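You operate a simulated robot arm through the tools that you are given. There is no shell and no other tool. Be economical: measure what you need, move in short steps, check, and stop when the job is done.

The job below is to be done with a simulated two-armed robot. You get a single attempt, and the scene is never put back.

Task
Pass the torch from hand to hand and lay it on the table.
Fine: it is in the drawer with a dark knob; shut the drawer after. Where these are worked on the way, their far stop is far enough and under half their travel is too little: drawer with a dark knob.

The check looks at the end state, three seconds after you hand in, the way a careful person would. Anything else that was tipped, shoved, dropped, spilled or broken makes it a failure.

Robot
Two 7-joint arms with two-finger parallel grippers on one trunk, on a base that drives. Base frame: it is fixed to the floor where the robot stands at the start and does not move with it; the origin is under the middle of the robot, x ahead of it, y to its left, z up; the surface under the hand at the start is at about z = 760. Lengths are in mm, angles in degrees, forces in N, time in s.
The left shoulder is at the start at [70, 163, 995], the right one opposite. With the tool pointing down near the work surface each hand reaches from about 380 to 880 mm from the robot's upright axis, wherever it stands, measured 20 degrees to its own side. Places, roughly: drawer with a dark knob [900, -100, 700]; switch on the torch [1000, 0, 700]; top of the work table [900, -400, 800]. Payload 3.43 kg a hand.
Tool frame (each hand has its own): the origin (TCP) lies between the finger pads and is the grasp point; the fingertips stand 34 mm ahead of it; z points along the fingers, y is the line along which they close. Largest opening 128 mm; finger width 24, thickness 12; the body of the gripper, 48 by 130 mm, starts 96 mm behind the TCP.
Orientation is that of the tool frame in the base frame, as a unit quaternion [x, y, z, w]. With the fingers straight down and closing along the base's y, the tool's x points along the base's -x, its y along +y and its z along -z.

Tools
- The arms move only by the tool apply_moves. It takes "left_targets", "right_targets" or both (then of equal length, played together; a hand with none holds still); each is one flat list of numbers, 7 for each row, row after row: the shift along the tool's x, y, z in mm, then the turn, a rotation vector about the tool's x, y, z in degrees, then the closure, from 0 (fully open) to 1 (shut). In form: [dx, dy, dz, rx, ry, rz, grip, dx, dy, dz, rx, ry, rz, grip, ...]. A call has 1 to 20 rows; each row shifts and turns the commanded pose from where the row before left it, along the tool's axes as they then stand. Each row takes 0.2 s and may step no farther than 50 mm and 8.6 degrees from the row before; otherwise, or with a gripper value out of range, the whole call is refused. Where a pose cannot be reached the arm comes as near as it can. A force on the tool above 90 N (or 10 N above the force at the start of the call, whichever is more), or a blocked arm, ends the call early, and 0.2 s more pass. The fingers move at their own pace (about 153 mm/s each) and stop on an object; they squeeze with about 35 N. The grip force told is the motor's: it shows also when the fingers shut on nothing. Time passes only in rows, and 0.2 s behind the last, so rows that do not move let the fingers close. It gives the time, the measured TCP pose, the force on the tool (base axes), the opening and the grip force at its end, in the units of the frame above (readings bear some noise), with the torque about the TCP (base axes, N m) and any sound that the robot's microphone picked up.
- Cameras (640 x 400 px; columns grow to the right, rows downward): "scene" is now at [133.7, 7.9, 1215.8]; the picture's right is [-0.02, -1.00, 0.00], its down [-0.66, 0.01, -0.76] and it looks along [0.76, -0.01, -0.66] (base axes); focal length 222 px, centre (320, 200). "left" rides on the left gripper at [76, 11, -160] in its tool frame; the picture's right is [-0.15, 0.99, 0.00], its down [-0.88, -0.13, -0.46] and it looks along [-0.45, -0.07, 0.89] (tool axes); focal length 234 px, centre (320, 200). "right" rides on the right gripper at [76, -11, -160] in its tool frame; the picture's right is [0.15, 0.99, 0.00], its down [-0.88, 0.13, -0.46] and it looks along [-0.45, 0.07, 0.89] (tool axes); focal length 234 px, centre (320, 200). There is no depth. A picture from a camera that has moved, and an enlarged one, comes with that camera's place and axes in the base frame and with its lens. The place of the scene camera against the robot may be out by one fixed shift of up to 12 mm in any direction.
- snapshot(camera): a new picture of that camera. It takes no simulated time.
- lift_body(by): slides the trunk up (or, below 0, down) by that many mm; the arms and the scene camera ride with it, the base frame stays. It gives what a move gives, with no picture.
- drive_base(legs): drives the robot by 1 to 6 legs, each [ahead, left, turn to the left] in mm, mm and degrees, along the robot's own axes; the way and the turn of a leg run together, so that a leg with both is an arc; at most 1500 mm and 180 degrees a leg. The arms and the cameras ride along, it lands a little off, and it stops where it bumps. It gives what a move gives.
- aim_head(pan, tilt): turns the head with the scene camera to pan (to the left, within 86 degrees either way) and tilt (down, from -29 to 69), counted from straight ahead of the robot. It gives what a move gives.
- inspect(camera, box): a new picture of the part [left, top, right, bottom] of that camera's present view, enlarged. It takes no simulated time.
- close_job(): hands the job in; it is judged then, once.

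Work in short steps. Places have to be worked out from the pictures, the camera data and where the tool is seen: move nearer, look again, correct. Check each grasp and each placing, and mend what went wrong. You have 120 turns and 100 pictures in all, those below and enlarged ones among them. Open the grippers and draw the arms clear of the work before you hand the job in, unless the task says otherwise; then end with one line.

The tools are called after "Emit:" as a command line: name --argument value ..., lists and objects as JSON in quotes. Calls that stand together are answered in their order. apply_moves: Moves the arms, as the interface text tells. Its arguments: {"type":"object","properties":{"left_targets":{"type":"array"},"right_targets":{"type":"array"}},"required":[]} The other tools are called the same way: lift_body (by) slides the trunk up or down; drive_base (legs) drives the base; aim_head (pan, tilt) turns the head that bears the scene camera; snapshot (camera) takes a picture; inspect (camera, box) takes an enlarged picture of a part of a camera's view; close_job () hands the job in.

At the start:

```text
time: 0.0
left_tool_pos: [697.1, 183.7, 1037.2]
left_tcp_rot: [-0.001, 1.0, 0.0, 0.0]
left_wrist_force: [-0.7, 0.1, -0.5]
left_ft_torque: [0.02, -0.01, -0.04]
left_width: 127.7
left_grip_force: 0.1
right_tool_pos: [652.8, -368.4, 1021.4]
right_tcp_rot: [0.001, 1.0, 0.0, 0.0]
right_wrist_force: [0.0, -0.9, -0.1]
right_ft_torque: [-0.01, 0.0, -0.05]
right_width: 127.9
right_grip_force: 0.2
trunk travel left (down, up): [-475.0, 465.0]
robot x, y, heading: [2.0, 2.6, -0.3]
head pan, tilt: [-0.9, 41.0]
```

scene: 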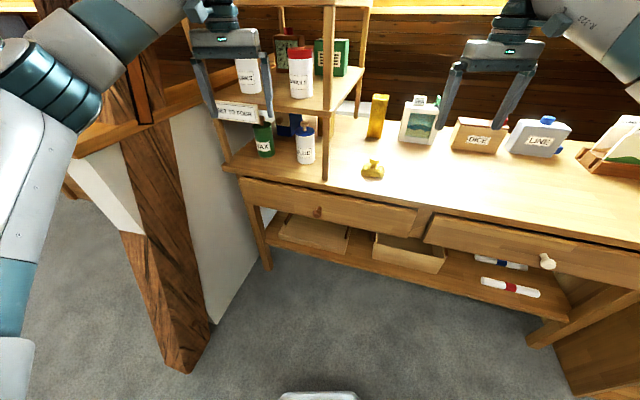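
right: 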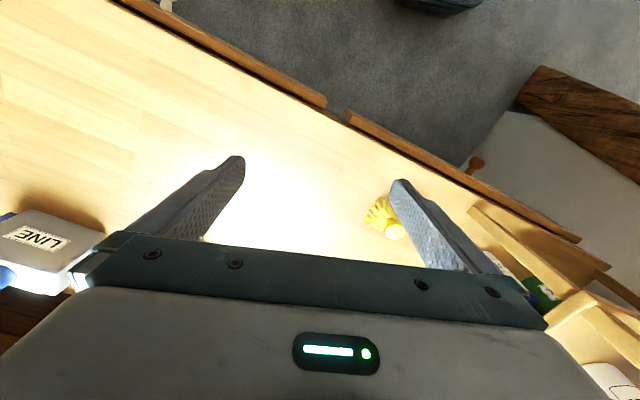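
left: 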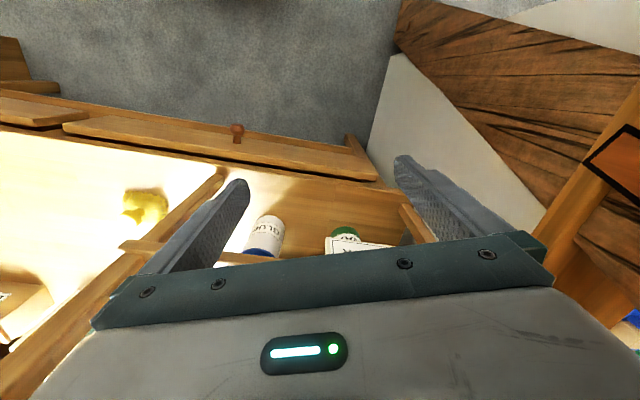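

The table is turned about 21° to the right, and the dark knob sits at about [666, 8, 700], on the left drawer under the shelf. I'll back off to leave room for the open drawer, then square up to the table.

Emit:
drive_base --legs '[[-200, 0, 0], [0, 0, -21]]'

Emit:
snapshot --camera "scene"

```text
time: 2.7
left_tool_pos: [514.3, -69.7, 1037.2]
left_tcp_rot: [0.174, 0.985, 0.0, 0.0]
left_wrist_force: [-0.3, 0.2, -0.4]
left_ft_torque: [0.02, 0.04, 0.02]
left_width: 128.1
left_grip_force: 0.1
right_tool_pos: [281.1, -571.3, 1022.4]
right_tcp_rot: [0.175, 0.985, 0.001, 0.0]
right_wrist_force: [-0.1, -0.3, 0.4]
right_ft_torque: [0.05, -0.02, 0.0]
right_width: 128.1
right_grip_force: 0.1
trunk travel left (down, up): [-475.0, 465.0]
robot x, y, heading: [-206.6, 0.7, -20.2]
head pan, tilt: [-0.9, 41.0]
```

```text
96 pictures are left
camera scene: at [-79.3, -39.2, 1215.8], right [-0.36, -0.93, 0.0], down [-0.61, 0.24, -0.76], along [0.7, -0.27, -0.66], focal length 222 px, centre (320, 200)
```

scene: 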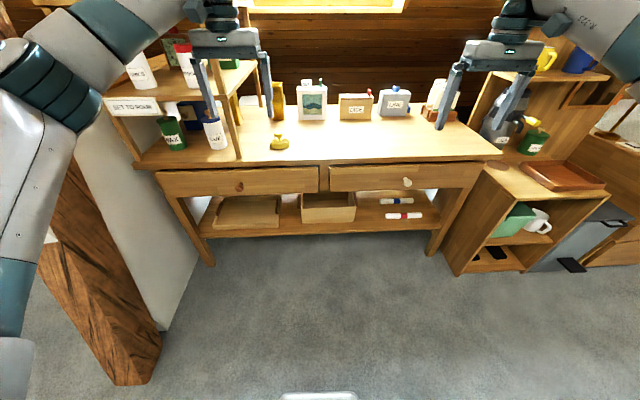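

The view puts the knob near [696, 7, 671] with the table's heading about -18°. I'll move in a little and straighten up.

Emit:
drive_base --legs '[[110, 0, 2.3]]'

Emit:
apply_moves --left_targets '[0, 0, 0, 0, -7.5, 0, 0.5, 0, 0, 0, 0, -7.5, 0, 0.5, 0, 0, 0, 0, -7.5, 0, 0.5, 0, 0, 0, 0, -7.5, 0, 0.5, 0, 0, 0, 0, -7.5, 0, 0.5, 0, 0, 0, 0, -7.5, 0, 0.5, 0, 0, 0, 0, -7.5, 0, 0.5, 0, 0, 0, 0, -7.5, 0, 0.5]'

Emit:
snapshot --camera "scene"

Emit:
snapshot --camera "left"

```text
time: 3.9
left_tool_pos: [618.2, -75.0, 1037.0]
left_tcp_rot: [0.154, 0.988, 0.0, -0.001]
left_wrist_force: [0.2, 0.3, 0.6]
left_ft_torque: [0.0, 0.03, -0.01]
left_width: 128.0
left_grip_force: 0.0
right_tool_pos: [406.3, -585.3, 1021.2]
right_tcp_rot: [0.155, 0.988, 0.001, 0.0]
right_wrist_force: [-0.1, 0.2, -0.1]
right_ft_torque: [0.02, 0.0, 0.02]
right_width: 128.1
right_grip_force: 0.1
trunk travel left (down, up): [-475.0, 465.0]
robot x, y, heading: [-101.6, -35.1, -17.7]
head pan, tilt: [-0.9, 41.0]
```

```text
time: 5.7
left_tool_pos: [618.9, -72.6, 1037.8]
left_tcp_rot: [0.133, 0.855, -0.078, 0.495]
left_wrist_force: [-0.1, -0.1, 0.0]
left_ft_torque: [-0.01, -0.02, 0.01]
left_width: 63.9
left_grip_force: 0.0
right_tool_pos: [407.2, -584.4, 1020.4]
right_tcp_rot: [0.155, 0.988, 0.001, 0.0]
right_wrist_force: [-0.3, -0.8, -0.8]
right_ft_torque: [0.0, 0.02, 0.03]
right_width: 127.9
right_grip_force: 0.0
trunk travel left (down, up): [-475.0, 465.0]
robot x, y, heading: [-100.9, -32.5, -17.5]
head pan, tilt: [-0.9, 41.0]
```

```text
95 pictures are left
camera scene: at [24.9, -68.2, 1215.9], right [-0.32, -0.95, 0.0], down [-0.62, 0.21, -0.76], along [0.71, -0.24, -0.66], focal length 222 px, centre (320, 200)
```

scene: 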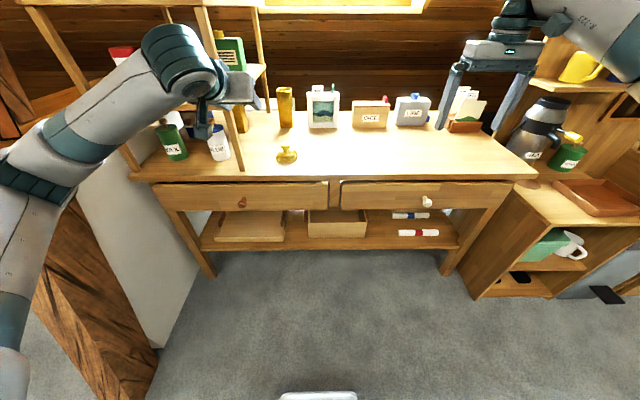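

```text
94 pictures are left
camera left: at [454.2, -9.7, 1050.0], right [0.37, 0.92, 0.13], down [0.0, -0.14, 0.99], along [0.93, -0.37, -0.05], focal length 234 px, centre (320, 200)
```

left: 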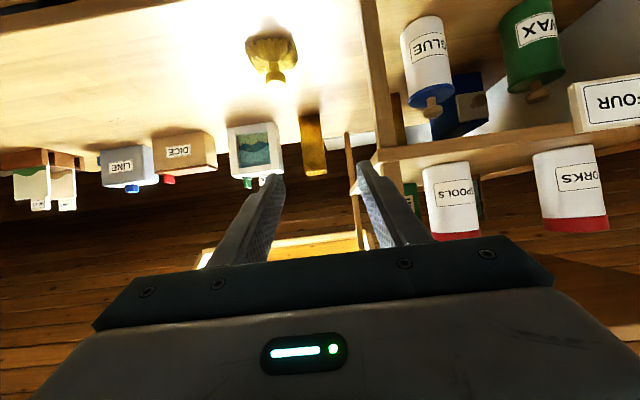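

The three views agree: knob at about [696, 9, 672], table edge roughly 30 mm behind it. I'll bring the left hand to a pre-grasp point in front of the knob.

Emit:
apply_moves --left_targets '[36.5, 12.7, 17.9, 0, 0, 0, 0.5, 36.5, 12.7, 17.9, 0, 0, 0, 0.5, 36.5, 12.7, 17.9, 0, 0, 0, 0.5, 36.5, 12.7, 17.9, 0, 0, 0, 0.5, 36.5, 12.7, 17.9, 0, 0, 0, 0.5, 36.5, 12.7, 17.9, 0, 0, 0, 0.5, 36.5, 12.7, 17.9, 0, 0, 0, 0.5, 36.5, 12.7, 17.9, 0, 0, 0, 0.5]'

Emit:
snapshot --camera "scene"

Emit:
snapshot --camera "left"

```text
time: 7.5
left_tool_pos: [627.2, 32.0, 711.2]
left_tcp_rot: [0.134, 0.856, -0.078, 0.494]
left_wrist_force: [-1.5, 0.5, 0.0]
left_ft_torque: [0.0, -0.02, -0.02]
left_width: 64.0
left_grip_force: 0.2
right_tool_pos: [406.4, -585.8, 1021.6]
right_tcp_rot: [0.155, 0.988, 0.0, -0.001]
right_wrist_force: [0.5, 0.1, 0.5]
right_ft_torque: [-0.03, -0.04, -0.01]
right_width: 128.1
right_grip_force: 0.1
trunk travel left (down, up): [-475.0, 465.0]
robot x, y, heading: [-100.9, -35.7, -17.5]
head pan, tilt: [-0.9, 41.0]
```

```text
93 pictures are left
camera scene: at [24.6, -68.0, 1215.9], right [-0.32, -0.95, 0.0], down [-0.62, 0.21, -0.76], along [0.71, -0.24, -0.66], focal length 222 px, centre (320, 200)
```

scene: 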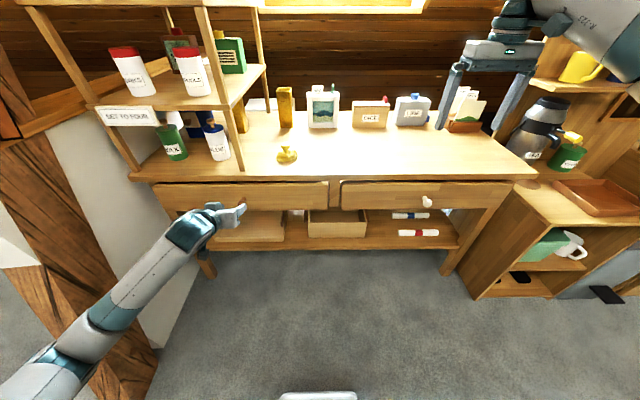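

```text
92 pictures are left
camera left: at [462.5, 95.6, 724.5], right [0.37, 0.92, 0.13], down [0.0, -0.14, 0.99], along [0.93, -0.37, -0.05], focal length 234 px, centre (320, 200)
```

left: 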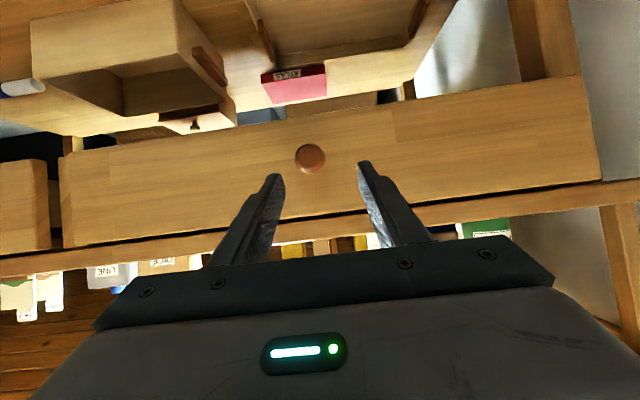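

The left camera puts the knob at about lateral 220, z 666. I'll advance along the tool axis and centre on it.

Emit:
apply_moves --left_targets '[2, -4, 32, 0, 0, 0, 0.5, 2, -4, 33, 0, 0, 0, 0.5]'

Emit:
snapshot --camera "left"

Emit:
inspect --camera "scene" --box '[160, 150, 320, 250]'

```text
time: 8.1
left_tool_pos: [678.1, 6.6, 676.0]
left_tcp_rot: [0.135, 0.855, -0.077, 0.494]
left_wrist_force: [-0.1, 1.1, -0.5]
left_ft_torque: [-0.03, -0.03, 0.02]
left_width: 64.3
left_grip_force: 0.0
right_tool_pos: [407.6, -585.1, 1021.8]
right_tcp_rot: [0.154, 0.988, 0.0, 0.0]
right_wrist_force: [0.8, -0.5, -0.3]
right_ft_torque: [0.03, 0.0, 0.0]
right_width: 128.0
right_grip_force: 0.0
trunk travel left (down, up): [-475.0, 465.0]
robot x, y, heading: [-102.9, -32.2, -17.8]
head pan, tilt: [-0.9, 41.0]
```

```text
91 pictures are left
camera left: at [513.8, 71.0, 690.0], right [0.37, 0.92, 0.13], down [0.0, -0.14, 0.99], along [0.93, -0.37, -0.06], focal length 234 px, centre (320, 200)
```

left: 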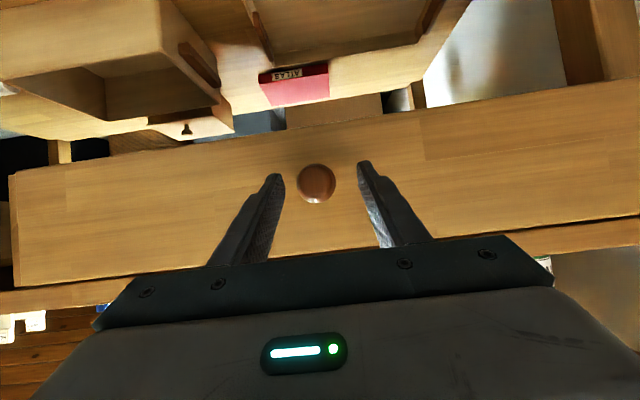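

```text
4.00 times, centred on (240, 200) of scene
camera zoom: at [24.8, -68.8, 1215.8], right [-0.32, -0.95, 0.0], down [-0.62, 0.21, -0.75], along [0.71, -0.24, -0.66], focal length 887 px, centre (640, 200)
```

zoom: 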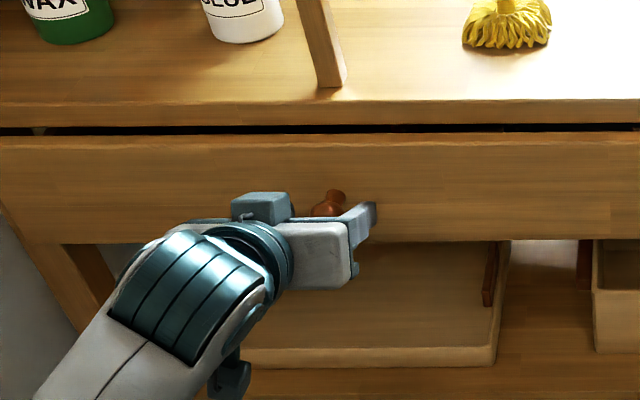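

The knob lies between the fingers. I'll advance about 28 mm more, then close.

Emit:
apply_moves --left_targets '[-1, 0, 14, 0, 0, 0, 0.5, -1, 0, 12, 0, 0, 0, 0.5, 0, 0, 0, 0, 0, 0, 1, 0, 0, 0, 0, 0, 0, 1]'

Emit:
snapshot --camera "left"

Emit:
inspect --camera "scene" --box '[160, 150, 320, 250]'

```text
time: 8.7
left_tool_pos: [685.9, 0.6, 670.1]
left_tcp_rot: [0.134, 0.856, -0.08, 0.493]
left_wrist_force: [-51.8, 11.8, 21.7]
left_ft_torque: [-0.76, 0.04, -0.01]
left_width: 33.5
left_grip_force: 34.9
right_tool_pos: [402.2, -580.4, 1023.1]
right_tcp_rot: [0.151, 0.988, 0.001, 0.002]
right_wrist_force: [0.8, -0.7, -0.3]
right_ft_torque: [0.01, 0.04, -0.01]
right_width: 128.1
right_grip_force: 0.1
trunk travel left (down, up): [-475.0, 465.0]
robot x, y, heading: [-102.6, -35.0, -17.5]
head pan, tilt: [-0.9, 41.0]
stopped in row 3 (left hand): the force on the tool passed its limit at 92 N (the readings are from after the stop); the commanded pose is now the measured one
```

```text
89 pictures are left
camera left: at [522.2, 66.1, 682.8], right [0.38, 0.92, 0.12], down [0.01, -0.13, 0.99], along [0.93, -0.37, -0.06], focal length 234 px, centre (320, 200)
```

left: 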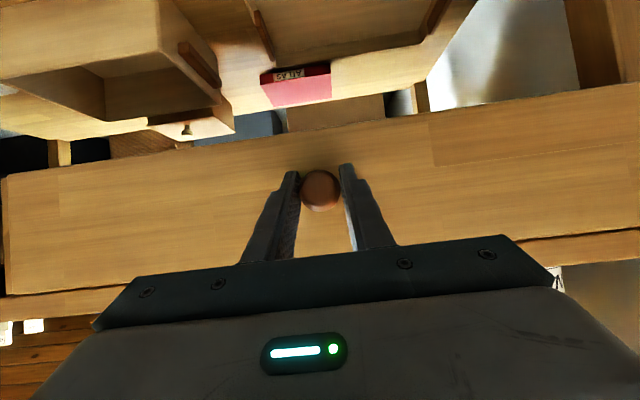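

```text
4.00 times, centred on (240, 200) of scene
camera zoom: at [15.7, -66.5, 1216.9], right [-0.32, -0.95, 0.0], down [-0.62, 0.21, -0.76], along [0.72, -0.24, -0.65], focal length 887 px, centre (640, 200)
```

zoom: 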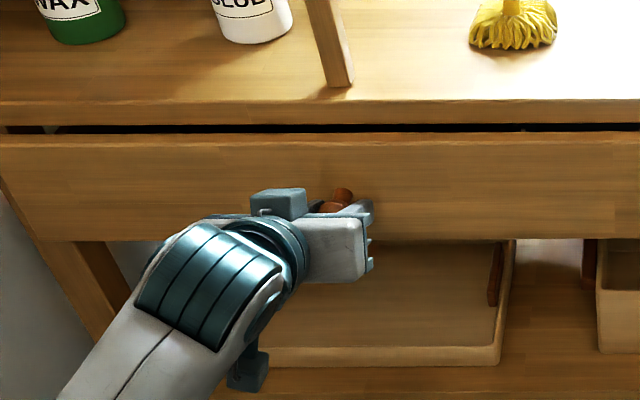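

The knob is gripped (width 33.5 mm) with the tips resting on the drawer face. I'll pull straight out.

Emit:
apply_moves --left_targets '[5, 0, -8.7, 0, 0, 0, 1, 10, 0, -17.3, 0, 0, 0, 1, 10, 0, -17.3, 0, 0, 0, 1, 10, 0, -17.3, 0, 0, 0, 1]'

Emit:
snapshot --camera "scene"

```text
time: 9.7
left_tool_pos: [626.1, 21.1, 669.6]
left_tcp_rot: [0.135, 0.856, -0.078, 0.494]
left_wrist_force: [-6.4, -11.0, 28.7]
left_ft_torque: [-0.42, -0.43, -0.49]
left_width: 33.5
left_grip_force: 45.1
right_tool_pos: [402.7, -582.4, 1023.1]
right_tcp_rot: [0.152, 0.988, 0.002, 0.002]
right_wrist_force: [-1.1, 0.4, 0.5]
right_ft_torque: [0.0, 0.0, -0.01]
right_width: 127.8
right_grip_force: 0.0
trunk travel left (down, up): [-475.0, 465.0]
robot x, y, heading: [-104.5, -38.3, -17.6]
head pan, tilt: [-0.9, 41.0]
```

```text
87 pictures are left
camera scene: at [18.4, -68.2, 1216.5], right [-0.32, -0.95, 0.0], down [-0.62, 0.21, -0.76], along [0.72, -0.24, -0.65], focal length 222 px, centre (320, 200)
```

scene: 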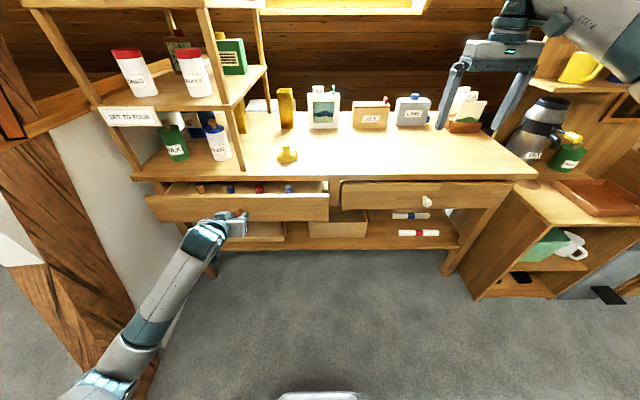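

The drawer is coming out, with several things inside. I'll keep pulling.

Emit:
apply_moves --left_targets '[10, 0, -17.3, 0, 0, 0, 1, 10, 0, -17.3, 0, 0, 0, 1, 10, 0, -17.3, 0, 0, 0, 1, 10, 0, -17.3, 0, 0, 0, 1, 10, 0, -17.3, 0, 0, 0, 1]'

Emit:
snapshot --camera "scene"

```text
time: 10.9
left_tool_pos: [528.7, 52.9, 668.5]
left_tcp_rot: [0.135, 0.856, -0.078, 0.493]
left_wrist_force: [-4.2, -9.5, 28.2]
left_ft_torque: [-0.22, -0.89, 0.03]
left_width: 33.5
left_grip_force: 44.9
right_tool_pos: [403.3, -583.4, 1021.9]
right_tcp_rot: [0.152, 0.988, 0.001, 0.001]
right_wrist_force: [0.4, 1.0, -0.3]
right_ft_torque: [0.02, -0.01, -0.01]
right_width: 128.0
right_grip_force: 0.1
trunk travel left (down, up): [-475.0, 465.0]
robot x, y, heading: [-105.4, -35.8, -17.7]
head pan, tilt: [-0.9, 41.0]
```

```text
86 pictures are left
camera scene: at [19.0, -68.2, 1216.2], right [-0.32, -0.95, 0.0], down [-0.62, 0.21, -0.76], along [0.72, -0.24, -0.65], focal length 222 px, centre (320, 200)
```

scene: 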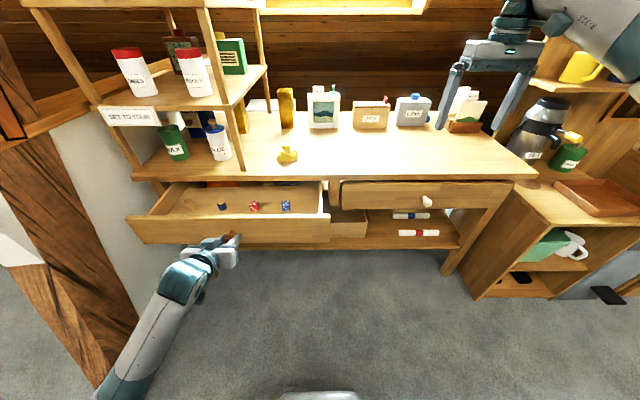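

About 165 mm out, and something orange shows further back. I'll pull further.

Emit:
apply_moves --left_targets '[10, 0, -17.3, 0, 0, 0, 1, 10, 0, -17.3, 0, 0, 0, 1, 10, 0, -17.3, 0, 0, 0, 1, 10, 0, -17.3, 0, 0, 0, 1, 10, 0, -17.3, 0, 0, 0, 1]'

Emit:
snapshot --camera "scene"

```text
time: 12.1
left_tool_pos: [443.6, 80.3, 662.3]
left_tcp_rot: [0.137, 0.853, -0.081, 0.497]
left_wrist_force: [-7.9, -20.6, 46.1]
left_ft_torque: [-0.13, -0.21, -0.1]
left_width: 33.7
left_grip_force: 45.2
left hand out of reach, approached as far as the arm can: row 5
right_tool_pos: [401.5, -584.6, 1021.9]
right_tcp_rot: [0.155, 0.988, 0.002, 0.002]
right_wrist_force: [-0.3, -0.3, 0.0]
right_ft_torque: [-0.04, -0.06, 0.02]
right_width: 127.8
right_grip_force: 0.1
trunk travel left (down, up): [-475.0, 465.0]
robot x, y, heading: [-104.7, -39.7, -17.6]
head pan, tilt: [-0.9, 41.0]
```

```text
85 pictures are left
camera scene: at [17.6, -70.2, 1216.6], right [-0.32, -0.95, 0.0], down [-0.62, 0.21, -0.76], along [0.72, -0.24, -0.65], focal length 222 px, centre (320, 200)
```

scene: 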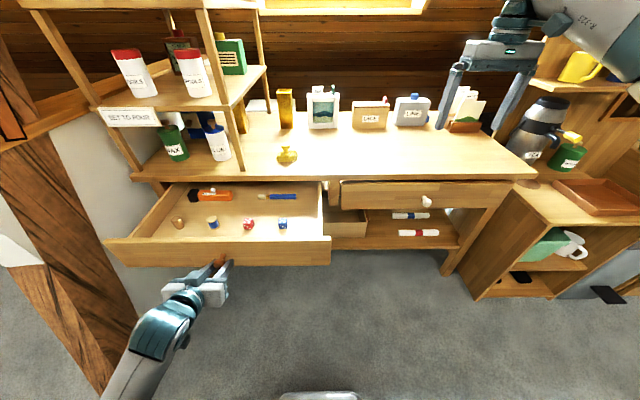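

The torch (orange and black) is visible but still under the table edge. The arm is at its limit, so I'll pull by driving back with the knob held.

Emit:
drive_base --legs '[[-60, 0, 0]]'

Emit:
snapshot --camera "scene"

```text
time: 13.1
left_tool_pos: [387.0, 97.7, 657.5]
left_tcp_rot: [0.137, 0.855, -0.08, 0.495]
left_wrist_force: [-11.0, -34.5, 23.3]
left_ft_torque: [0.0, -0.94, 0.06]
left_width: 33.5
left_grip_force: 45.2
right_tool_pos: [347.1, -567.7, 1022.6]
right_tcp_rot: [0.153, 0.988, 0.002, 0.002]
right_wrist_force: [-1.1, 0.8, 0.5]
right_ft_torque: [-0.01, -0.05, 0.0]
right_width: 127.8
right_grip_force: 0.1
trunk travel left (down, up): [-475.0, 465.0]
robot x, y, heading: [-160.6, -17.3, -17.6]
head pan, tilt: [-0.9, 41.0]
```

```text
84 pictures are left
camera scene: at [-37.7, -52.6, 1216.2], right [-0.32, -0.95, 0.0], down [-0.62, 0.21, -0.76], along [0.72, -0.24, -0.65], focal length 222 px, centre (320, 200)
```

scene: 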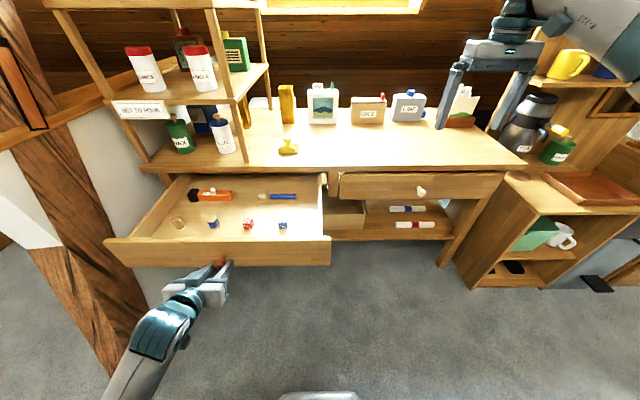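

It opens on; I'll pull another 70 mm.

Emit:
drive_base --legs '[[-70, 0, 0]]'

Emit:
snapshot --camera "scene"

```text
time: 14.1
left_tool_pos: [321.4, 118.8, 656.8]
left_tcp_rot: [0.137, 0.854, -0.081, 0.495]
left_wrist_force: [-1.2, -1.9, 16.5]
left_ft_torque: [-0.1, -0.86, 0.64]
left_width: 33.5
left_grip_force: 44.9
right_tool_pos: [280.4, -546.2, 1022.2]
right_tcp_rot: [0.155, 0.988, 0.001, 0.0]
right_wrist_force: [1.1, 0.3, 0.4]
right_ft_torque: [-0.02, -0.02, 0.0]
right_width: 128.1
right_grip_force: 0.1
trunk travel left (down, up): [-475.0, 465.0]
robot x, y, heading: [-223.2, 6.8, -17.9]
head pan, tilt: [-0.9, 41.0]
```

```text
83 pictures are left
camera scene: at [-102.7, -28.9, 1216.2], right [-0.32, -0.95, 0.0], down [-0.62, 0.21, -0.76], along [0.72, -0.24, -0.65], focal length 222 px, centre (320, 200)
```

scene: 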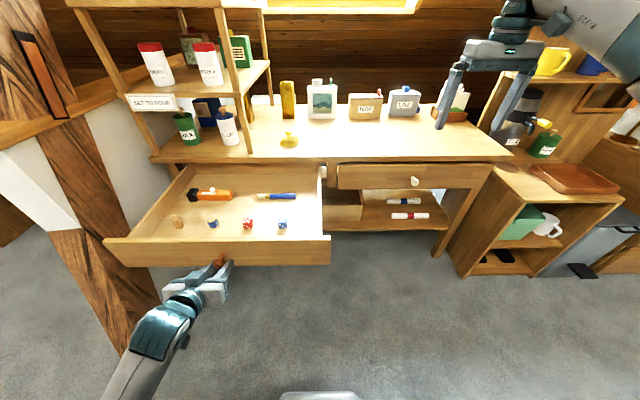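

384 mm out so far. A bit more will give the hand clearance from the table edge.

Emit:
drive_base --legs '[[-45, 0, 0]]'

Emit:
snapshot --camera "scene"

```text
time: 15.0
left_tool_pos: [280.9, 133.1, 657.1]
left_tcp_rot: [0.137, 0.854, -0.081, 0.495]
left_wrist_force: [3.3, 1.5, 13.9]
left_ft_torque: [-0.16, -0.46, -0.14]
left_width: 33.6
left_grip_force: 45.2
right_tool_pos: [239.7, -530.8, 1022.1]
right_tcp_rot: [0.155, 0.988, 0.0, 0.001]
right_wrist_force: [-0.6, 0.0, 0.2]
right_ft_torque: [0.02, -0.02, 0.0]
right_width: 128.0
right_grip_force: 0.1
trunk travel left (down, up): [-475.0, 465.0]
robot x, y, heading: [-271.6, 17.2, -18.0]
head pan, tilt: [-0.9, 41.0]
```

```text
82 pictures are left
camera scene: at [-143.9, -15.3, 1216.1], right [-0.32, -0.95, 0.0], down [-0.62, 0.21, -0.76], along [0.72, -0.24, -0.65], focal length 222 px, centre (320, 200)
```

scene: 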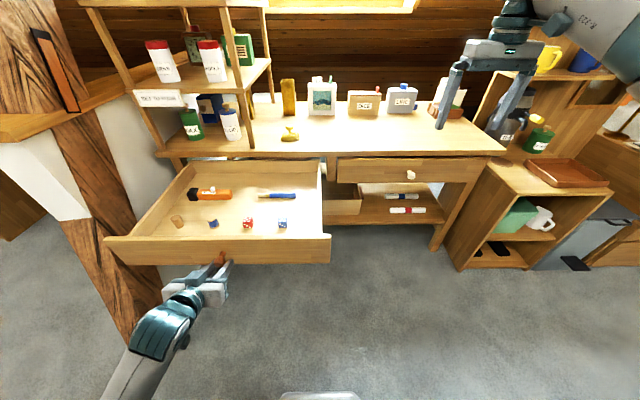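

The drawer is about 430 mm out and the torch is well clear of the edge. I'll release the knob and back off.

Emit:
apply_moves --left_targets '[0, 0, 0, 0, 0, 0, 0.4, 0, 0, 0, 0, 0, 0, 0.4]'

Emit:
drive_base --legs '[[-90, 0, 0]]'

Emit:
apply_moves --left_targets '[-40, 0, -23, 0, 0, 0, 0.4, -40, 0, -23, 0, 0, 0, 0.4, -40, 0, -23, 0, 0, 0, 0.4, -40, 0, -23, 0, 0, 0, 0.4, -40, 0, -23, 0, 0, 0, 0.4, -40, 0, -23, 0, 0, 0, 0.4, -40, 0, -23, 0, 0, 0, 0.4]'

Emit:
snapshot --camera "scene"

```text
time: 15.6
left_tool_pos: [280.8, 132.9, 655.9]
left_tcp_rot: [0.137, 0.855, -0.081, 0.493]
left_wrist_force: [-0.1, -0.6, 0.6]
left_ft_torque: [-0.03, 0.0, 0.02]
left_width: 76.8
left_grip_force: 0.0
right_tool_pos: [240.2, -530.8, 1021.3]
right_tcp_rot: [0.154, 0.988, 0.001, 0.0]
right_wrist_force: [-0.3, 0.1, -1.4]
right_ft_torque: [0.0, -0.02, 0.0]
right_width: 128.0
right_grip_force: 0.0
trunk travel left (down, up): [-475.0, 465.0]
robot x, y, heading: [-268.0, 21.1, -17.7]
head pan, tilt: [-0.9, 41.0]
```

```text
time: 16.7
left_tool_pos: [196.3, 160.2, 658.3]
left_tcp_rot: [0.137, 0.855, -0.082, 0.494]
left_wrist_force: [-0.4, 0.1, 1.0]
left_ft_torque: [-0.01, 0.01, -0.03]
left_width: 76.5
left_grip_force: 0.1
right_tool_pos: [151.1, -504.7, 1022.9]
right_tcp_rot: [0.156, 0.988, 0.001, 0.001]
right_wrist_force: [0.0, 0.7, -0.2]
right_ft_torque: [0.01, -0.06, 0.01]
right_width: 127.9
right_grip_force: 0.0
trunk travel left (down, up): [-475.0, 465.0]
robot x, y, heading: [-355.9, 48.7, -17.8]
head pan, tilt: [-0.9, 41.0]
```

```text
time: 18.3
left_tool_pos: [289.6, 151.3, 935.6]
left_tcp_rot: [0.136, 0.855, -0.08, 0.494]
left_wrist_force: [-0.1, -1.0, -0.2]
left_ft_torque: [0.0, -0.02, 0.0]
left_width: 76.7
left_grip_force: 0.0
left hand out of reach, approached as far as the arm can: row 1, 2, 3, 4, 5
right_tool_pos: [154.0, -504.6, 1021.9]
right_tcp_rot: [0.156, 0.988, 0.002, 0.0]
right_wrist_force: [-0.2, 0.5, -0.1]
right_ft_torque: [-0.01, -0.01, 0.03]
right_width: 128.2
right_grip_force: 0.1
trunk travel left (down, up): [-475.0, 465.0]
robot x, y, heading: [-357.0, 46.5, -18.0]
head pan, tilt: [-0.9, 41.0]
```

```text
81 pictures are left
camera scene: at [-228.4, 12.3, 1215.8], right [-0.32, -0.95, 0.0], down [-0.62, 0.21, -0.76], along [0.72, -0.24, -0.66], focal length 222 px, centre (320, 200)
```

scene: 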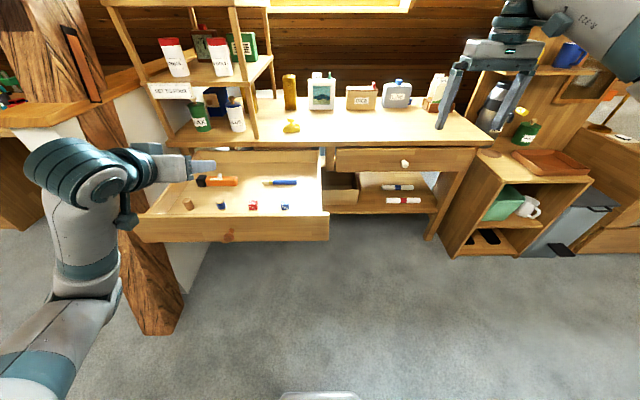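

Hand is clear. I'll turn the left hand to fingers-down, closing front-to-back (across the torch), then drive in.

Emit:
apply_moves --left_targets '[0, 0, 0, 0, 7.5, 0, 0.2, 0, 0, 0, 0, 7.5, 0, 0.2, 0, 0, 0, 0, 7.5, 0, 0.2, 0, 0, 0, 0, 7.5, 0, 0.2, 0, 0, 0, 0, 7.5, 0, 0.2, 0, 0, 0, 0, 7.5, 0, 0.2, 0, 0, 0, 0, 7.5, 0, 0.2, 0, 0, 0, 0, 7.5, 0, 0.2, 0, 0, 0, 0, 0, 8.2, 0.2, 0, 0, 0, 0, 0, 8.2, 0.2, 0, 0, 0, 0, 0, 8.2, 0.2, 0, 0, 0, 0, 0, 8.2, 0.2, 0, 0, 0, 0, 0, 8.2, 0.2, 0, 0, 0, 0, 0, 8.2, 0.2, 0, 0, 0, 0, 0, 8.2, 0.2, 0, 0, 0, 0, 0, 8.2, 0.2, 0, 0, 0, 0, 0, 8.2, 0.2, 0, 0, 0, 0, 0, 8.2, 0.2, 0, 0, 0, 0, 0, 8, 0.2]'

Emit:
drive_base --legs '[[160, 100, 0]]'

Emit:
snapshot --camera "scene"

Emit:
snapshot --camera "left"

```text
time: 22.3
left_tool_pos: [286.7, 152.8, 933.5]
left_tcp_rot: [0.812, 0.584, 0.0, 0.002]
left_wrist_force: [-0.6, 0.3, 0.1]
left_ft_torque: [0.03, 0.03, 0.0]
left_width: 102.3
left_grip_force: 0.0
right_tool_pos: [153.8, -504.1, 1021.5]
right_tcp_rot: [0.155, 0.988, 0.002, 0.001]
right_wrist_force: [-1.6, 0.5, 0.2]
right_ft_torque: [0.02, 0.0, -0.02]
right_width: 128.2
right_grip_force: 0.2
trunk travel left (down, up): [-475.0, 465.0]
robot x, y, heading: [-351.3, 46.0, -17.8]
head pan, tilt: [-0.9, 41.0]
```

```text
time: 23.9
left_tool_pos: [470.5, 199.9, 933.4]
left_tcp_rot: [0.811, 0.586, -0.001, 0.002]
left_wrist_force: [0.3, 0.5, -0.3]
left_ft_torque: [-0.01, -0.03, -0.01]
left_width: 102.5
left_grip_force: 0.1
right_tool_pos: [337.3, -458.2, 1020.2]
right_tcp_rot: [0.155, 0.988, -0.001, 0.0]
right_wrist_force: [0.6, 0.1, 0.3]
right_ft_torque: [0.0, 0.01, -0.01]
right_width: 128.0
right_grip_force: 0.2
trunk travel left (down, up): [-475.0, 465.0]
robot x, y, heading: [-171.5, 92.2, -17.6]
head pan, tilt: [-0.9, 41.0]
```

```text
80 pictures are left
camera scene: at [-44.3, 58.5, 1215.7], right [-0.32, -0.95, 0.0], down [-0.62, 0.21, -0.75], along [0.71, -0.24, -0.66], focal length 222 px, centre (320, 200)
```

scene: 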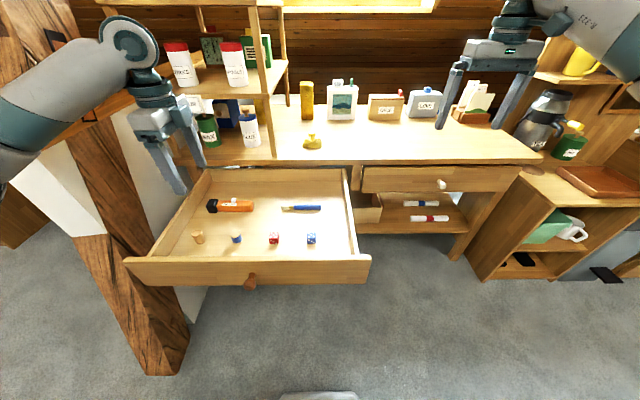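

```text
79 pictures are left
camera left: at [504.6, 268.0, 1091.0], right [0.89, -0.45, 0.0], down [-0.4, -0.79, 0.46], along [-0.2, -0.41, -0.89], focal length 234 px, centre (320, 200)
```

left: 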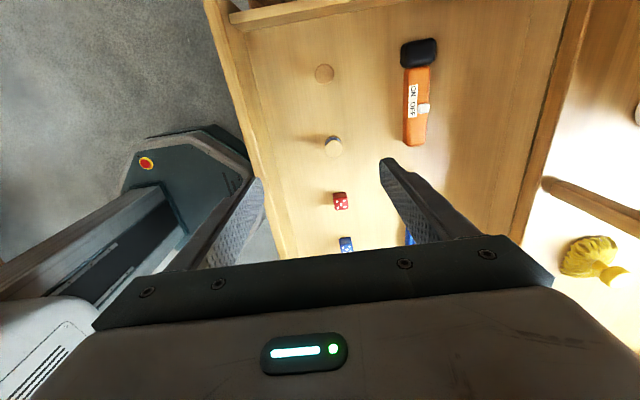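

From the wrist camera, the torch runs from about [662, 231] (head) to [618, 90] (tail), its axis along the table, with the switch slider near the middle. I'll move above the body between slider and head and descend part way.

Emit:
apply_moves --left_targets '[11.5, 43.3, 0, 0, 0, 0, 0.2, 11.5, 43.3, 0, 0, 0, 0, 0.2, 11.5, 43.3, 0, 0, 0, 0, 0.2, 11.5, 43.3, 0, 0, 0, 0, 0.2, 0, 0, 40, 0, 0, 0, 0.2, 0, 0, 40, 0, 0, 0, 0.2, 0, 0, 40, 0, 0, 0, 0.2, 0, 0, 40, 0, 0, 0, 0.2]'

Emit:
snapshot --camera "left"

Emit:
snapshot --camera "scene"

```text
time: 25.6
left_tool_pos: [647.1, 186.1, 773.1]
left_tcp_rot: [0.811, 0.585, -0.001, 0.001]
left_wrist_force: [0.2, 0.3, 0.6]
left_ft_torque: [-0.01, -0.02, 0.05]
left_width: 102.3
left_grip_force: 0.0
right_tool_pos: [337.7, -457.5, 1020.5]
right_tcp_rot: [0.155, 0.988, 0.001, 0.0]
right_wrist_force: [-0.2, 0.7, 0.3]
right_ft_torque: [-0.01, -0.01, 0.03]
right_width: 128.1
right_grip_force: 0.1
trunk travel left (down, up): [-475.0, 465.0]
robot x, y, heading: [-172.2, 92.4, -17.9]
head pan, tilt: [-0.9, 41.0]
```

```text
78 pictures are left
camera left: at [681.0, 254.8, 931.4], right [0.89, -0.45, 0.0], down [-0.4, -0.79, 0.46], along [-0.2, -0.41, -0.89], focal length 234 px, centre (320, 200)
```

left: 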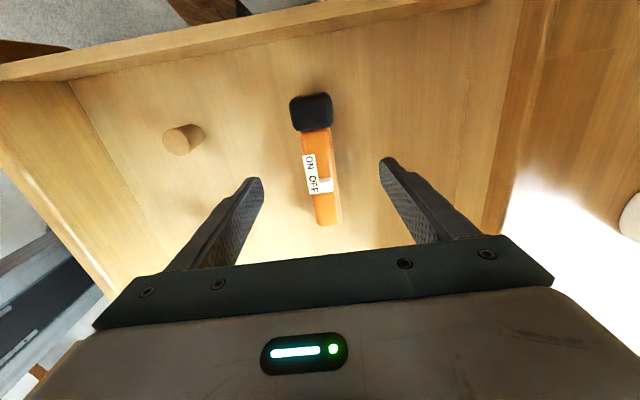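

```text
77 pictures are left
camera scene: at [-44.4, 58.3, 1215.8], right [-0.32, -0.95, 0.0], down [-0.62, 0.21, -0.75], along [0.71, -0.24, -0.66], focal length 222 px, centre (320, 200)
```

scene: 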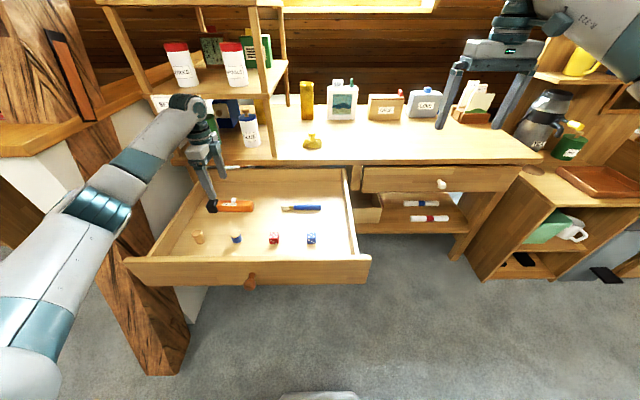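

Alignment looks right (hand at lateral 381, the slider at about 348, head from 408 on). I'll descend to just above the drawer floor.

Emit:
apply_moves --left_targets '[2, 0, 30, 0, 0, 0, 0.3, 0, 0, 30, 0, 0, 0, 0.3, 0, 0, 25, 0, 0, 0, 0.3]'

Emit:
snapshot --camera "left"

Emit:
inspect --camera "scene" --box '[150, 140, 310, 240]'

```text
time: 26.4
left_tool_pos: [648.8, 187.9, 687.2]
left_tcp_rot: [0.81, 0.586, 0.0, 0.002]
left_wrist_force: [0.1, 0.2, -0.5]
left_ft_torque: [-0.04, 0.0, -0.01]
left_width: 89.5
left_grip_force: 0.0
right_tool_pos: [336.7, -458.1, 1022.5]
right_tcp_rot: [0.155, 0.988, 0.001, 0.0]
right_wrist_force: [0.8, 0.1, -0.7]
right_ft_torque: [0.01, 0.02, 0.03]
right_width: 128.0
right_grip_force: 0.1
trunk travel left (down, up): [-475.0, 465.0]
robot x, y, heading: [-171.2, 91.4, -17.7]
head pan, tilt: [-0.9, 41.0]
```

```text
76 pictures are left
camera left: at [683.0, 257.6, 845.1], right [0.89, -0.45, 0.0], down [-0.4, -0.79, 0.46], along [-0.2, -0.41, -0.89], focal length 234 px, centre (320, 200)
```

left: 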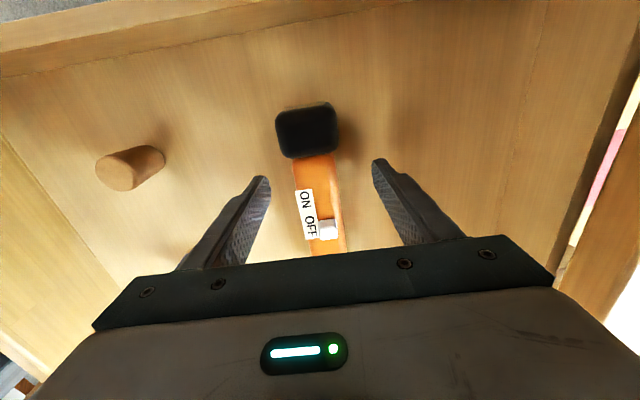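

```text
4.00 times, centred on (230, 190) of scene
camera zoom: at [-44.6, 58.4, 1215.8], right [-0.32, -0.95, 0.0], down [-0.62, 0.21, -0.75], along [0.71, -0.24, -0.66], focal length 887 px, centre (680, 240)
```

zoom: 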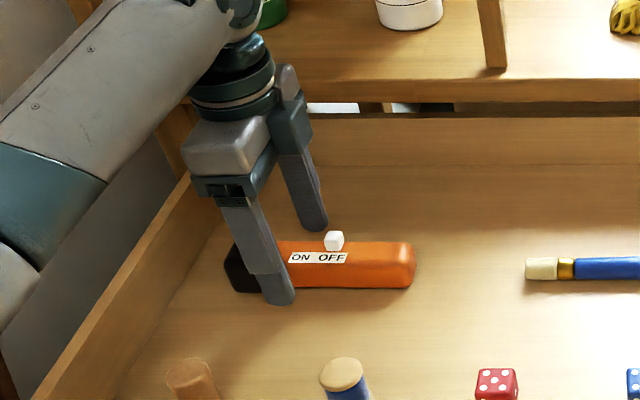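

Good straddle on the body beside the switch. I'll lower in small steps, watching the force, then close.

Emit:
apply_moves --left_targets '[0, 0, 5, 0, 0, 0, 0.3, 0, 0, 5, 0, 0, 0, 0.3]'

Emit:
inspect --camera "scene" --box '[190, 165, 270, 215]'

```text
time: 27.1
left_tool_pos: [648.7, 187.2, 677.0]
left_tcp_rot: [0.81, 0.586, -0.001, 0.002]
left_wrist_force: [-0.9, -0.6, 0.2]
left_ft_torque: [-0.02, 0.03, -0.01]
left_width: 89.8
left_grip_force: 0.0
right_tool_pos: [337.9, -458.3, 1022.3]
right_tcp_rot: [0.155, 0.988, 0.001, 0.001]
right_wrist_force: [0.4, -0.1, 0.2]
right_ft_torque: [-0.03, 0.01, -0.01]
right_width: 127.9
right_grip_force: 0.1
trunk travel left (down, up): [-475.0, 465.0]
robot x, y, heading: [-171.3, 90.2, -17.9]
head pan, tilt: [-0.9, 41.0]
```

```text
8.00 times, centred on (230, 190) of scene
camera zoom: at [-45.2, 58.2, 1215.8], right [-0.32, -0.95, 0.0], down [-0.62, 0.21, -0.76], along [0.72, -0.24, -0.66], focal length 1774 px, centre (1040, 280)
```

zoom: 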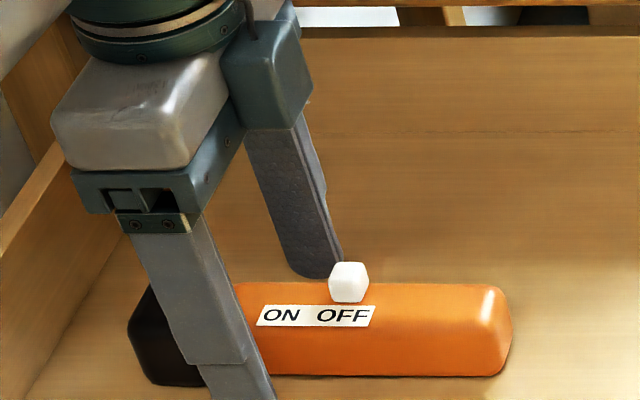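

Still no contact. Lower 10 mm more and close.

Emit:
apply_moves --left_targets '[3, 0, 5, 0, 0, 0, 0.3, 0, 0, 5, 0, 0, 0, 0.3, 0, 0, 0, 0, 0, 0, 1, 0, 0, 0, 0, 0, 0, 1, 0, 0, 0, 0, 0, 0, 1]'

Emit:
inspect --camera "scene" --box '[190, 165, 270, 215]'

```text
time: 28.2
left_tool_pos: [649.7, 191.0, 669.0]
left_tcp_rot: [0.811, 0.585, 0.0, 0.002]
left_wrist_force: [1.4, 0.6, 4.4]
left_ft_torque: [-0.09, 0.17, 0.1]
left_width: 35.3
left_grip_force: 35.1
right_tool_pos: [336.3, -457.8, 1021.3]
right_tcp_rot: [0.155, 0.988, 0.0, 0.001]
right_wrist_force: [1.0, 0.4, 0.5]
right_ft_torque: [0.0, -0.03, 0.03]
right_width: 128.0
right_grip_force: 0.0
trunk travel left (down, up): [-475.0, 465.0]
robot x, y, heading: [-174.6, 91.9, -17.6]
head pan, tilt: [-0.9, 41.0]
```

```text
8.00 times, centred on (230, 190) of scene
camera zoom: at [-45.7, 58.2, 1215.9], right [-0.32, -0.95, 0.0], down [-0.62, 0.21, -0.76], along [0.72, -0.24, -0.66], focal length 1774 px, centre (1040, 280)
```

zoom: 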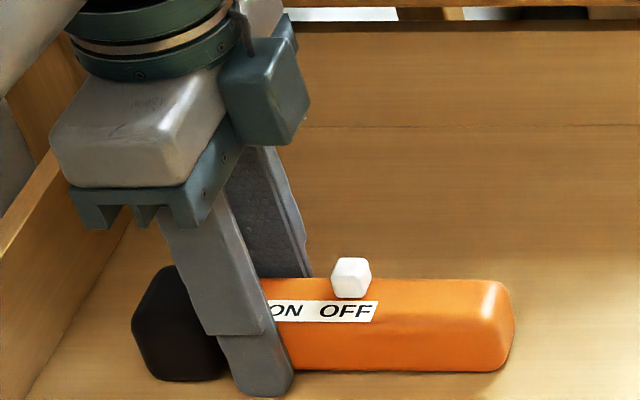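

Torch gripped (35 mm). Lifting straight up the way I came.

Emit:
apply_moves --left_targets '[0, 0, -15, 0, 0, 0, 1, 0, 0, -30, 0, 0, 0, 1, 0, 0, -35, 0, 0, 0, 1, 0, 0, -35, 0, 0, 0, 1, 0, 0, -35, 0, 0, 0, 1, 0, 0, -35, 0, 0, 0, 1, 0, 0, -35, 0, 0, 0, 1]'

Emit:
snapshot --camera "left"

Emit:
snapshot --camera "scene"

```text
time: 29.9
left_tool_pos: [649.3, 194.4, 890.8]
left_tcp_rot: [0.81, 0.586, -0.001, 0.002]
left_wrist_force: [-0.4, 0.3, -1.7]
left_ft_torque: [0.05, 0.01, -0.01]
left_width: 35.3
left_grip_force: 35.1
right_tool_pos: [336.5, -458.6, 1021.0]
right_tcp_rot: [0.154, 0.988, 0.001, 0.001]
right_wrist_force: [-0.2, -0.6, -0.2]
right_ft_torque: [0.01, -0.04, 0.02]
right_width: 127.9
right_grip_force: 0.0
trunk travel left (down, up): [-475.0, 465.0]
robot x, y, heading: [-170.3, 94.1, -17.9]
head pan, tilt: [-0.9, 41.0]
```

```text
72 pictures are left
camera left: at [683.6, 262.5, 1048.4], right [0.89, -0.45, 0.0], down [-0.4, -0.79, 0.46], along [-0.2, -0.41, -0.89], focal length 234 px, centre (320, 200)
```

left: 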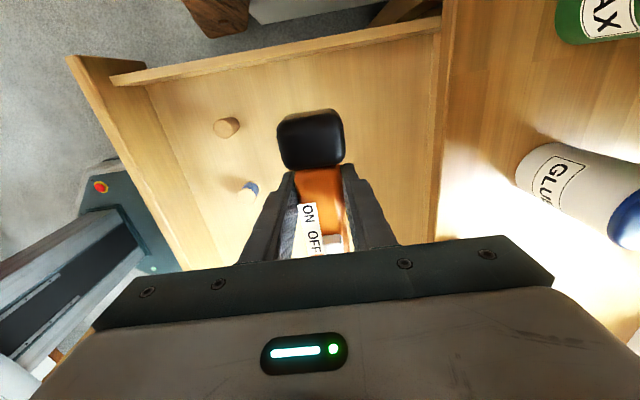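

```text
71 pictures are left
camera scene: at [-45.9, 58.0, 1215.8], right [-0.32, -0.95, 0.0], down [-0.62, 0.21, -0.76], along [0.72, -0.24, -0.66], focal length 222 px, centre (320, 200)
```

scene: 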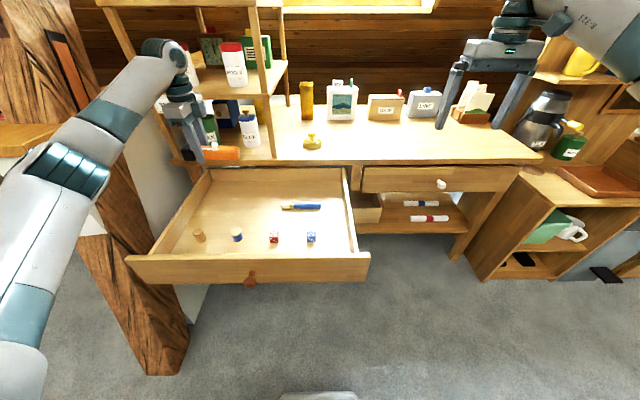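

Torch is secure. I'll bring the left hand back in front of the robot, and at the same time turn the right hand to close front-to-back, tilted so its body leans away from the left hand.

Emit:
apply_moves --left_targets '[-33.75, -25, 0, 0, 0, 0, 1, -33.75, -25, 0, 0, 0, 0, 1, -33.75, -25, 0, 0, 0, 0, 1, -33.75, -25, 0, 0, 0, 0, 1, -33.75, -25, 0, 0, 0, 0, 1, -33.75, -25, 0, 0, 0, 0, 1, -33.75, -25, 0, 0, 0, 0, 1, -33.75, -25, 0, 0, 0, 0, 1, 0, 0, 0, 0, 0, 0, 1, 0, 0, 0, 0, 0, 0, 1, 0, 0, 0, 0, 0, 0, 1, 0, 0, 0, 0, 0, 0, 1, 0, 0, 0, 0, 0, 0, 1, 0, 0, 0, 0, 0, 0, 1, 0, 0, 0, 0, 0, 0, 1]' --right_targets '[0, 0, 0, 0, 0, -8.2, 0, 0, 0, 0, 0, 0, -8.2, 0, 0, 0, 0, 0, 0, -8.2, 0, 0, 0, 0, 0, 0, -8.2, 0, 0, 0, 0, 0, 0, -8.2, 0, 0, 0, 0, 0, 0, -8.2, 0, 0, 0, 0, 0, 0, -8.2, 0, 0, 0, 0, 0, 0, -8.2, 0, 0, 0, 0, 0, 0, -8.2, 0, 0, 0, 0, 0, 0, -8.2, 0, 0, 0, 0, 0, 0, -8, 0, 0, 0, 0, 0, -7.5, 0, 0.2, 0, 0, 0, 0, -7.5, 0, 0.2, 0, 0, 0, 0, -7.5, 0, 0.2, 0, 0, 0, 0, -7.5, 0, 0.2]'

Emit:
snapshot --camera "scene"

Emit:
snapshot --camera "right"

```text
time: 33.0
left_tool_pos: [375.0, 2.6, 886.3]
left_tcp_rot: [0.811, 0.585, -0.001, 0.002]
left_wrist_force: [-0.3, 0.1, -2.3]
left_ft_torque: [0.07, -0.03, -0.02]
left_width: 35.3
left_grip_force: 35.1
right_tool_pos: [169.7, -190.6, 966.6]
right_tcp_rot: [-0.568, 0.78, 0.153, 0.211]
right_wrist_force: [-0.5, 0.2, -1.3]
right_ft_torque: [-0.01, 0.01, -0.01]
right_width: 102.4
right_grip_force: 0.0
right hand out of reach, approached as far as the arm can: row 4, 5, 6, 7, 8, 9, 10, 11, 13, 14, 15
trunk travel left (down, up): [-475.0, 465.0]
robot x, y, heading: [-173.1, 93.3, -18.0]
head pan, tilt: [-0.9, 41.0]
```

```text
70 pictures are left
camera scene: at [-44.9, 57.9, 1215.8], right [-0.32, -0.95, 0.0], down [-0.62, 0.21, -0.75], along [0.72, -0.24, -0.66], focal length 222 px, centre (320, 200)
```

scene: 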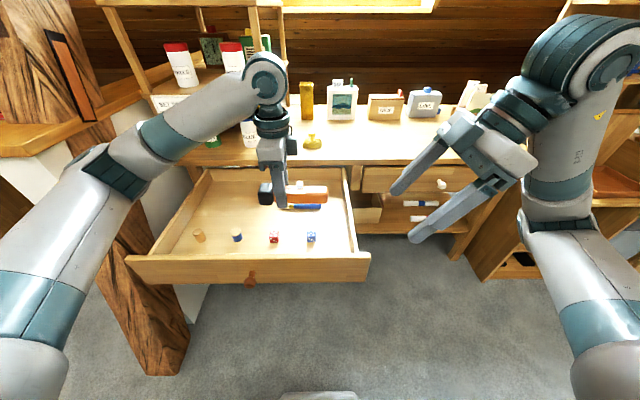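

```text
69 pictures are left
camera right: at [134.4, -332.3, 1067.0], right [-0.98, 0.18, -0.07], down [0.04, 0.55, 0.84], along [0.19, 0.82, -0.54], focal length 234 px, centre (320, 200)
```

right: 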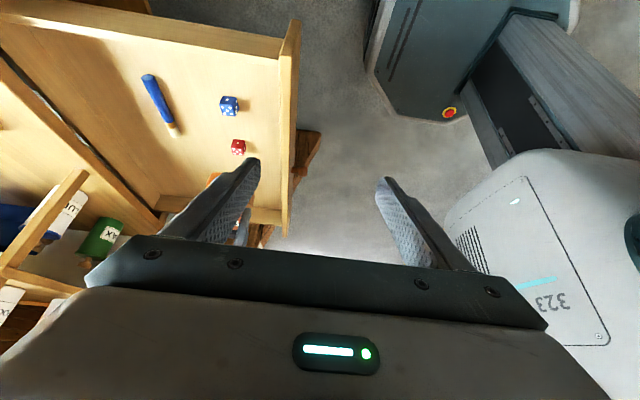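

The right hand has the orientation I wanted but gave up position. I'll check where its commanded pose stands with a small inward step.

Emit:
apply_moves --right_targets '[-10, 0, 0, 0, 0, 0, 0.2, 0, 0, 0, 0, 0, 0, 0.2]'

```text
time: 33.6
left_tool_pos: [373.5, 2.4, 886.8]
left_tcp_rot: [0.81, 0.586, 0.0, 0.002]
left_wrist_force: [0.5, 0.5, -2.2]
left_ft_torque: [0.05, -0.01, 0.01]
left_width: 35.6
left_grip_force: 35.0
right_tool_pos: [170.3, -183.6, 972.2]
right_tcp_rot: [-0.569, 0.78, 0.153, 0.21]
right_wrist_force: [-0.5, -0.2, 0.4]
right_ft_torque: [0.0, 0.01, 0.0]
right_width: 102.6
right_grip_force: 0.0
trunk travel left (down, up): [-475.0, 465.0]
robot x, y, heading: [-166.4, 91.1, -17.7]
head pan, tilt: [-0.9, 41.0]
```

Commands follow the measured pose. I'll move the right hand to a pre-grasp point up and right of the torch's tail.

Emit:
apply_moves --right_targets '[-17.5, -26.6, 12.9, 0, 0, 0, 0.2, -17.5, -26.6, 12.9, 0, 0, 0, 0.2, -17.5, -26.6, 12.9, 0, 0, 0, 0.2, -17.5, -26.6, 12.9, 0, 0, 0, 0.2, -17.5, -26.6, 12.9, 0, 0, 0, 0.2]'

Emit:
snapshot --camera "right"

Emit:
snapshot --camera "scene"

```text
time: 34.9
left_tool_pos: [374.1, 1.1, 887.5]
left_tcp_rot: [0.81, 0.586, -0.001, 0.001]
left_wrist_force: [-0.4, 1.0, -1.1]
left_ft_torque: [0.03, -0.01, 0.01]
left_width: 35.2
left_grip_force: 35.1
right_tool_pos: [261.7, -90.5, 976.5]
right_tcp_rot: [-0.568, 0.781, 0.153, 0.21]
right_wrist_force: [-0.9, -1.0, -0.8]
right_ft_torque: [0.02, 0.01, -0.01]
right_width: 102.4
right_grip_force: 0.0
right hand out of reach, approached as far as the arm can: row 1, 2, 3, 4, 5
trunk travel left (down, up): [-475.0, 465.0]
robot x, y, heading: [-171.2, 90.9, -17.5]
head pan, tilt: [-0.9, 41.0]
```

```text
68 pictures are left
camera right: at [226.5, -232.2, 1076.6], right [-0.98, 0.18, -0.07], down [0.04, 0.55, 0.84], along [0.19, 0.82, -0.54], focal length 234 px, centre (320, 200)
```

right: 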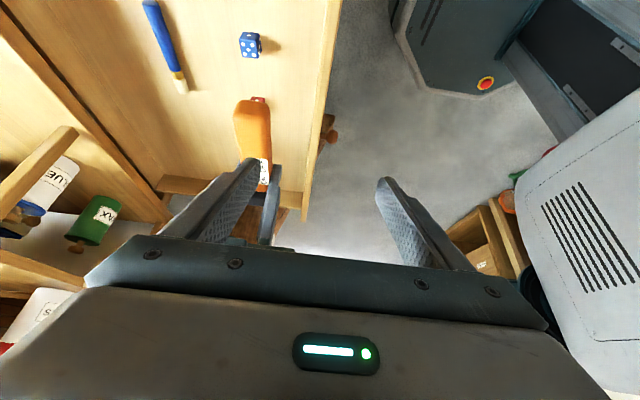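

```text
67 pictures are left
camera scene: at [-45.4, 57.7, 1215.8], right [-0.32, -0.95, 0.0], down [-0.62, 0.21, -0.76], along [0.72, -0.24, -0.66], focal length 222 px, centre (320, 200)
```

scene: 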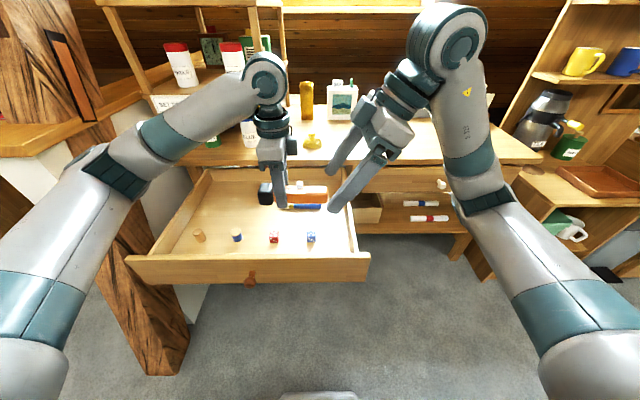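

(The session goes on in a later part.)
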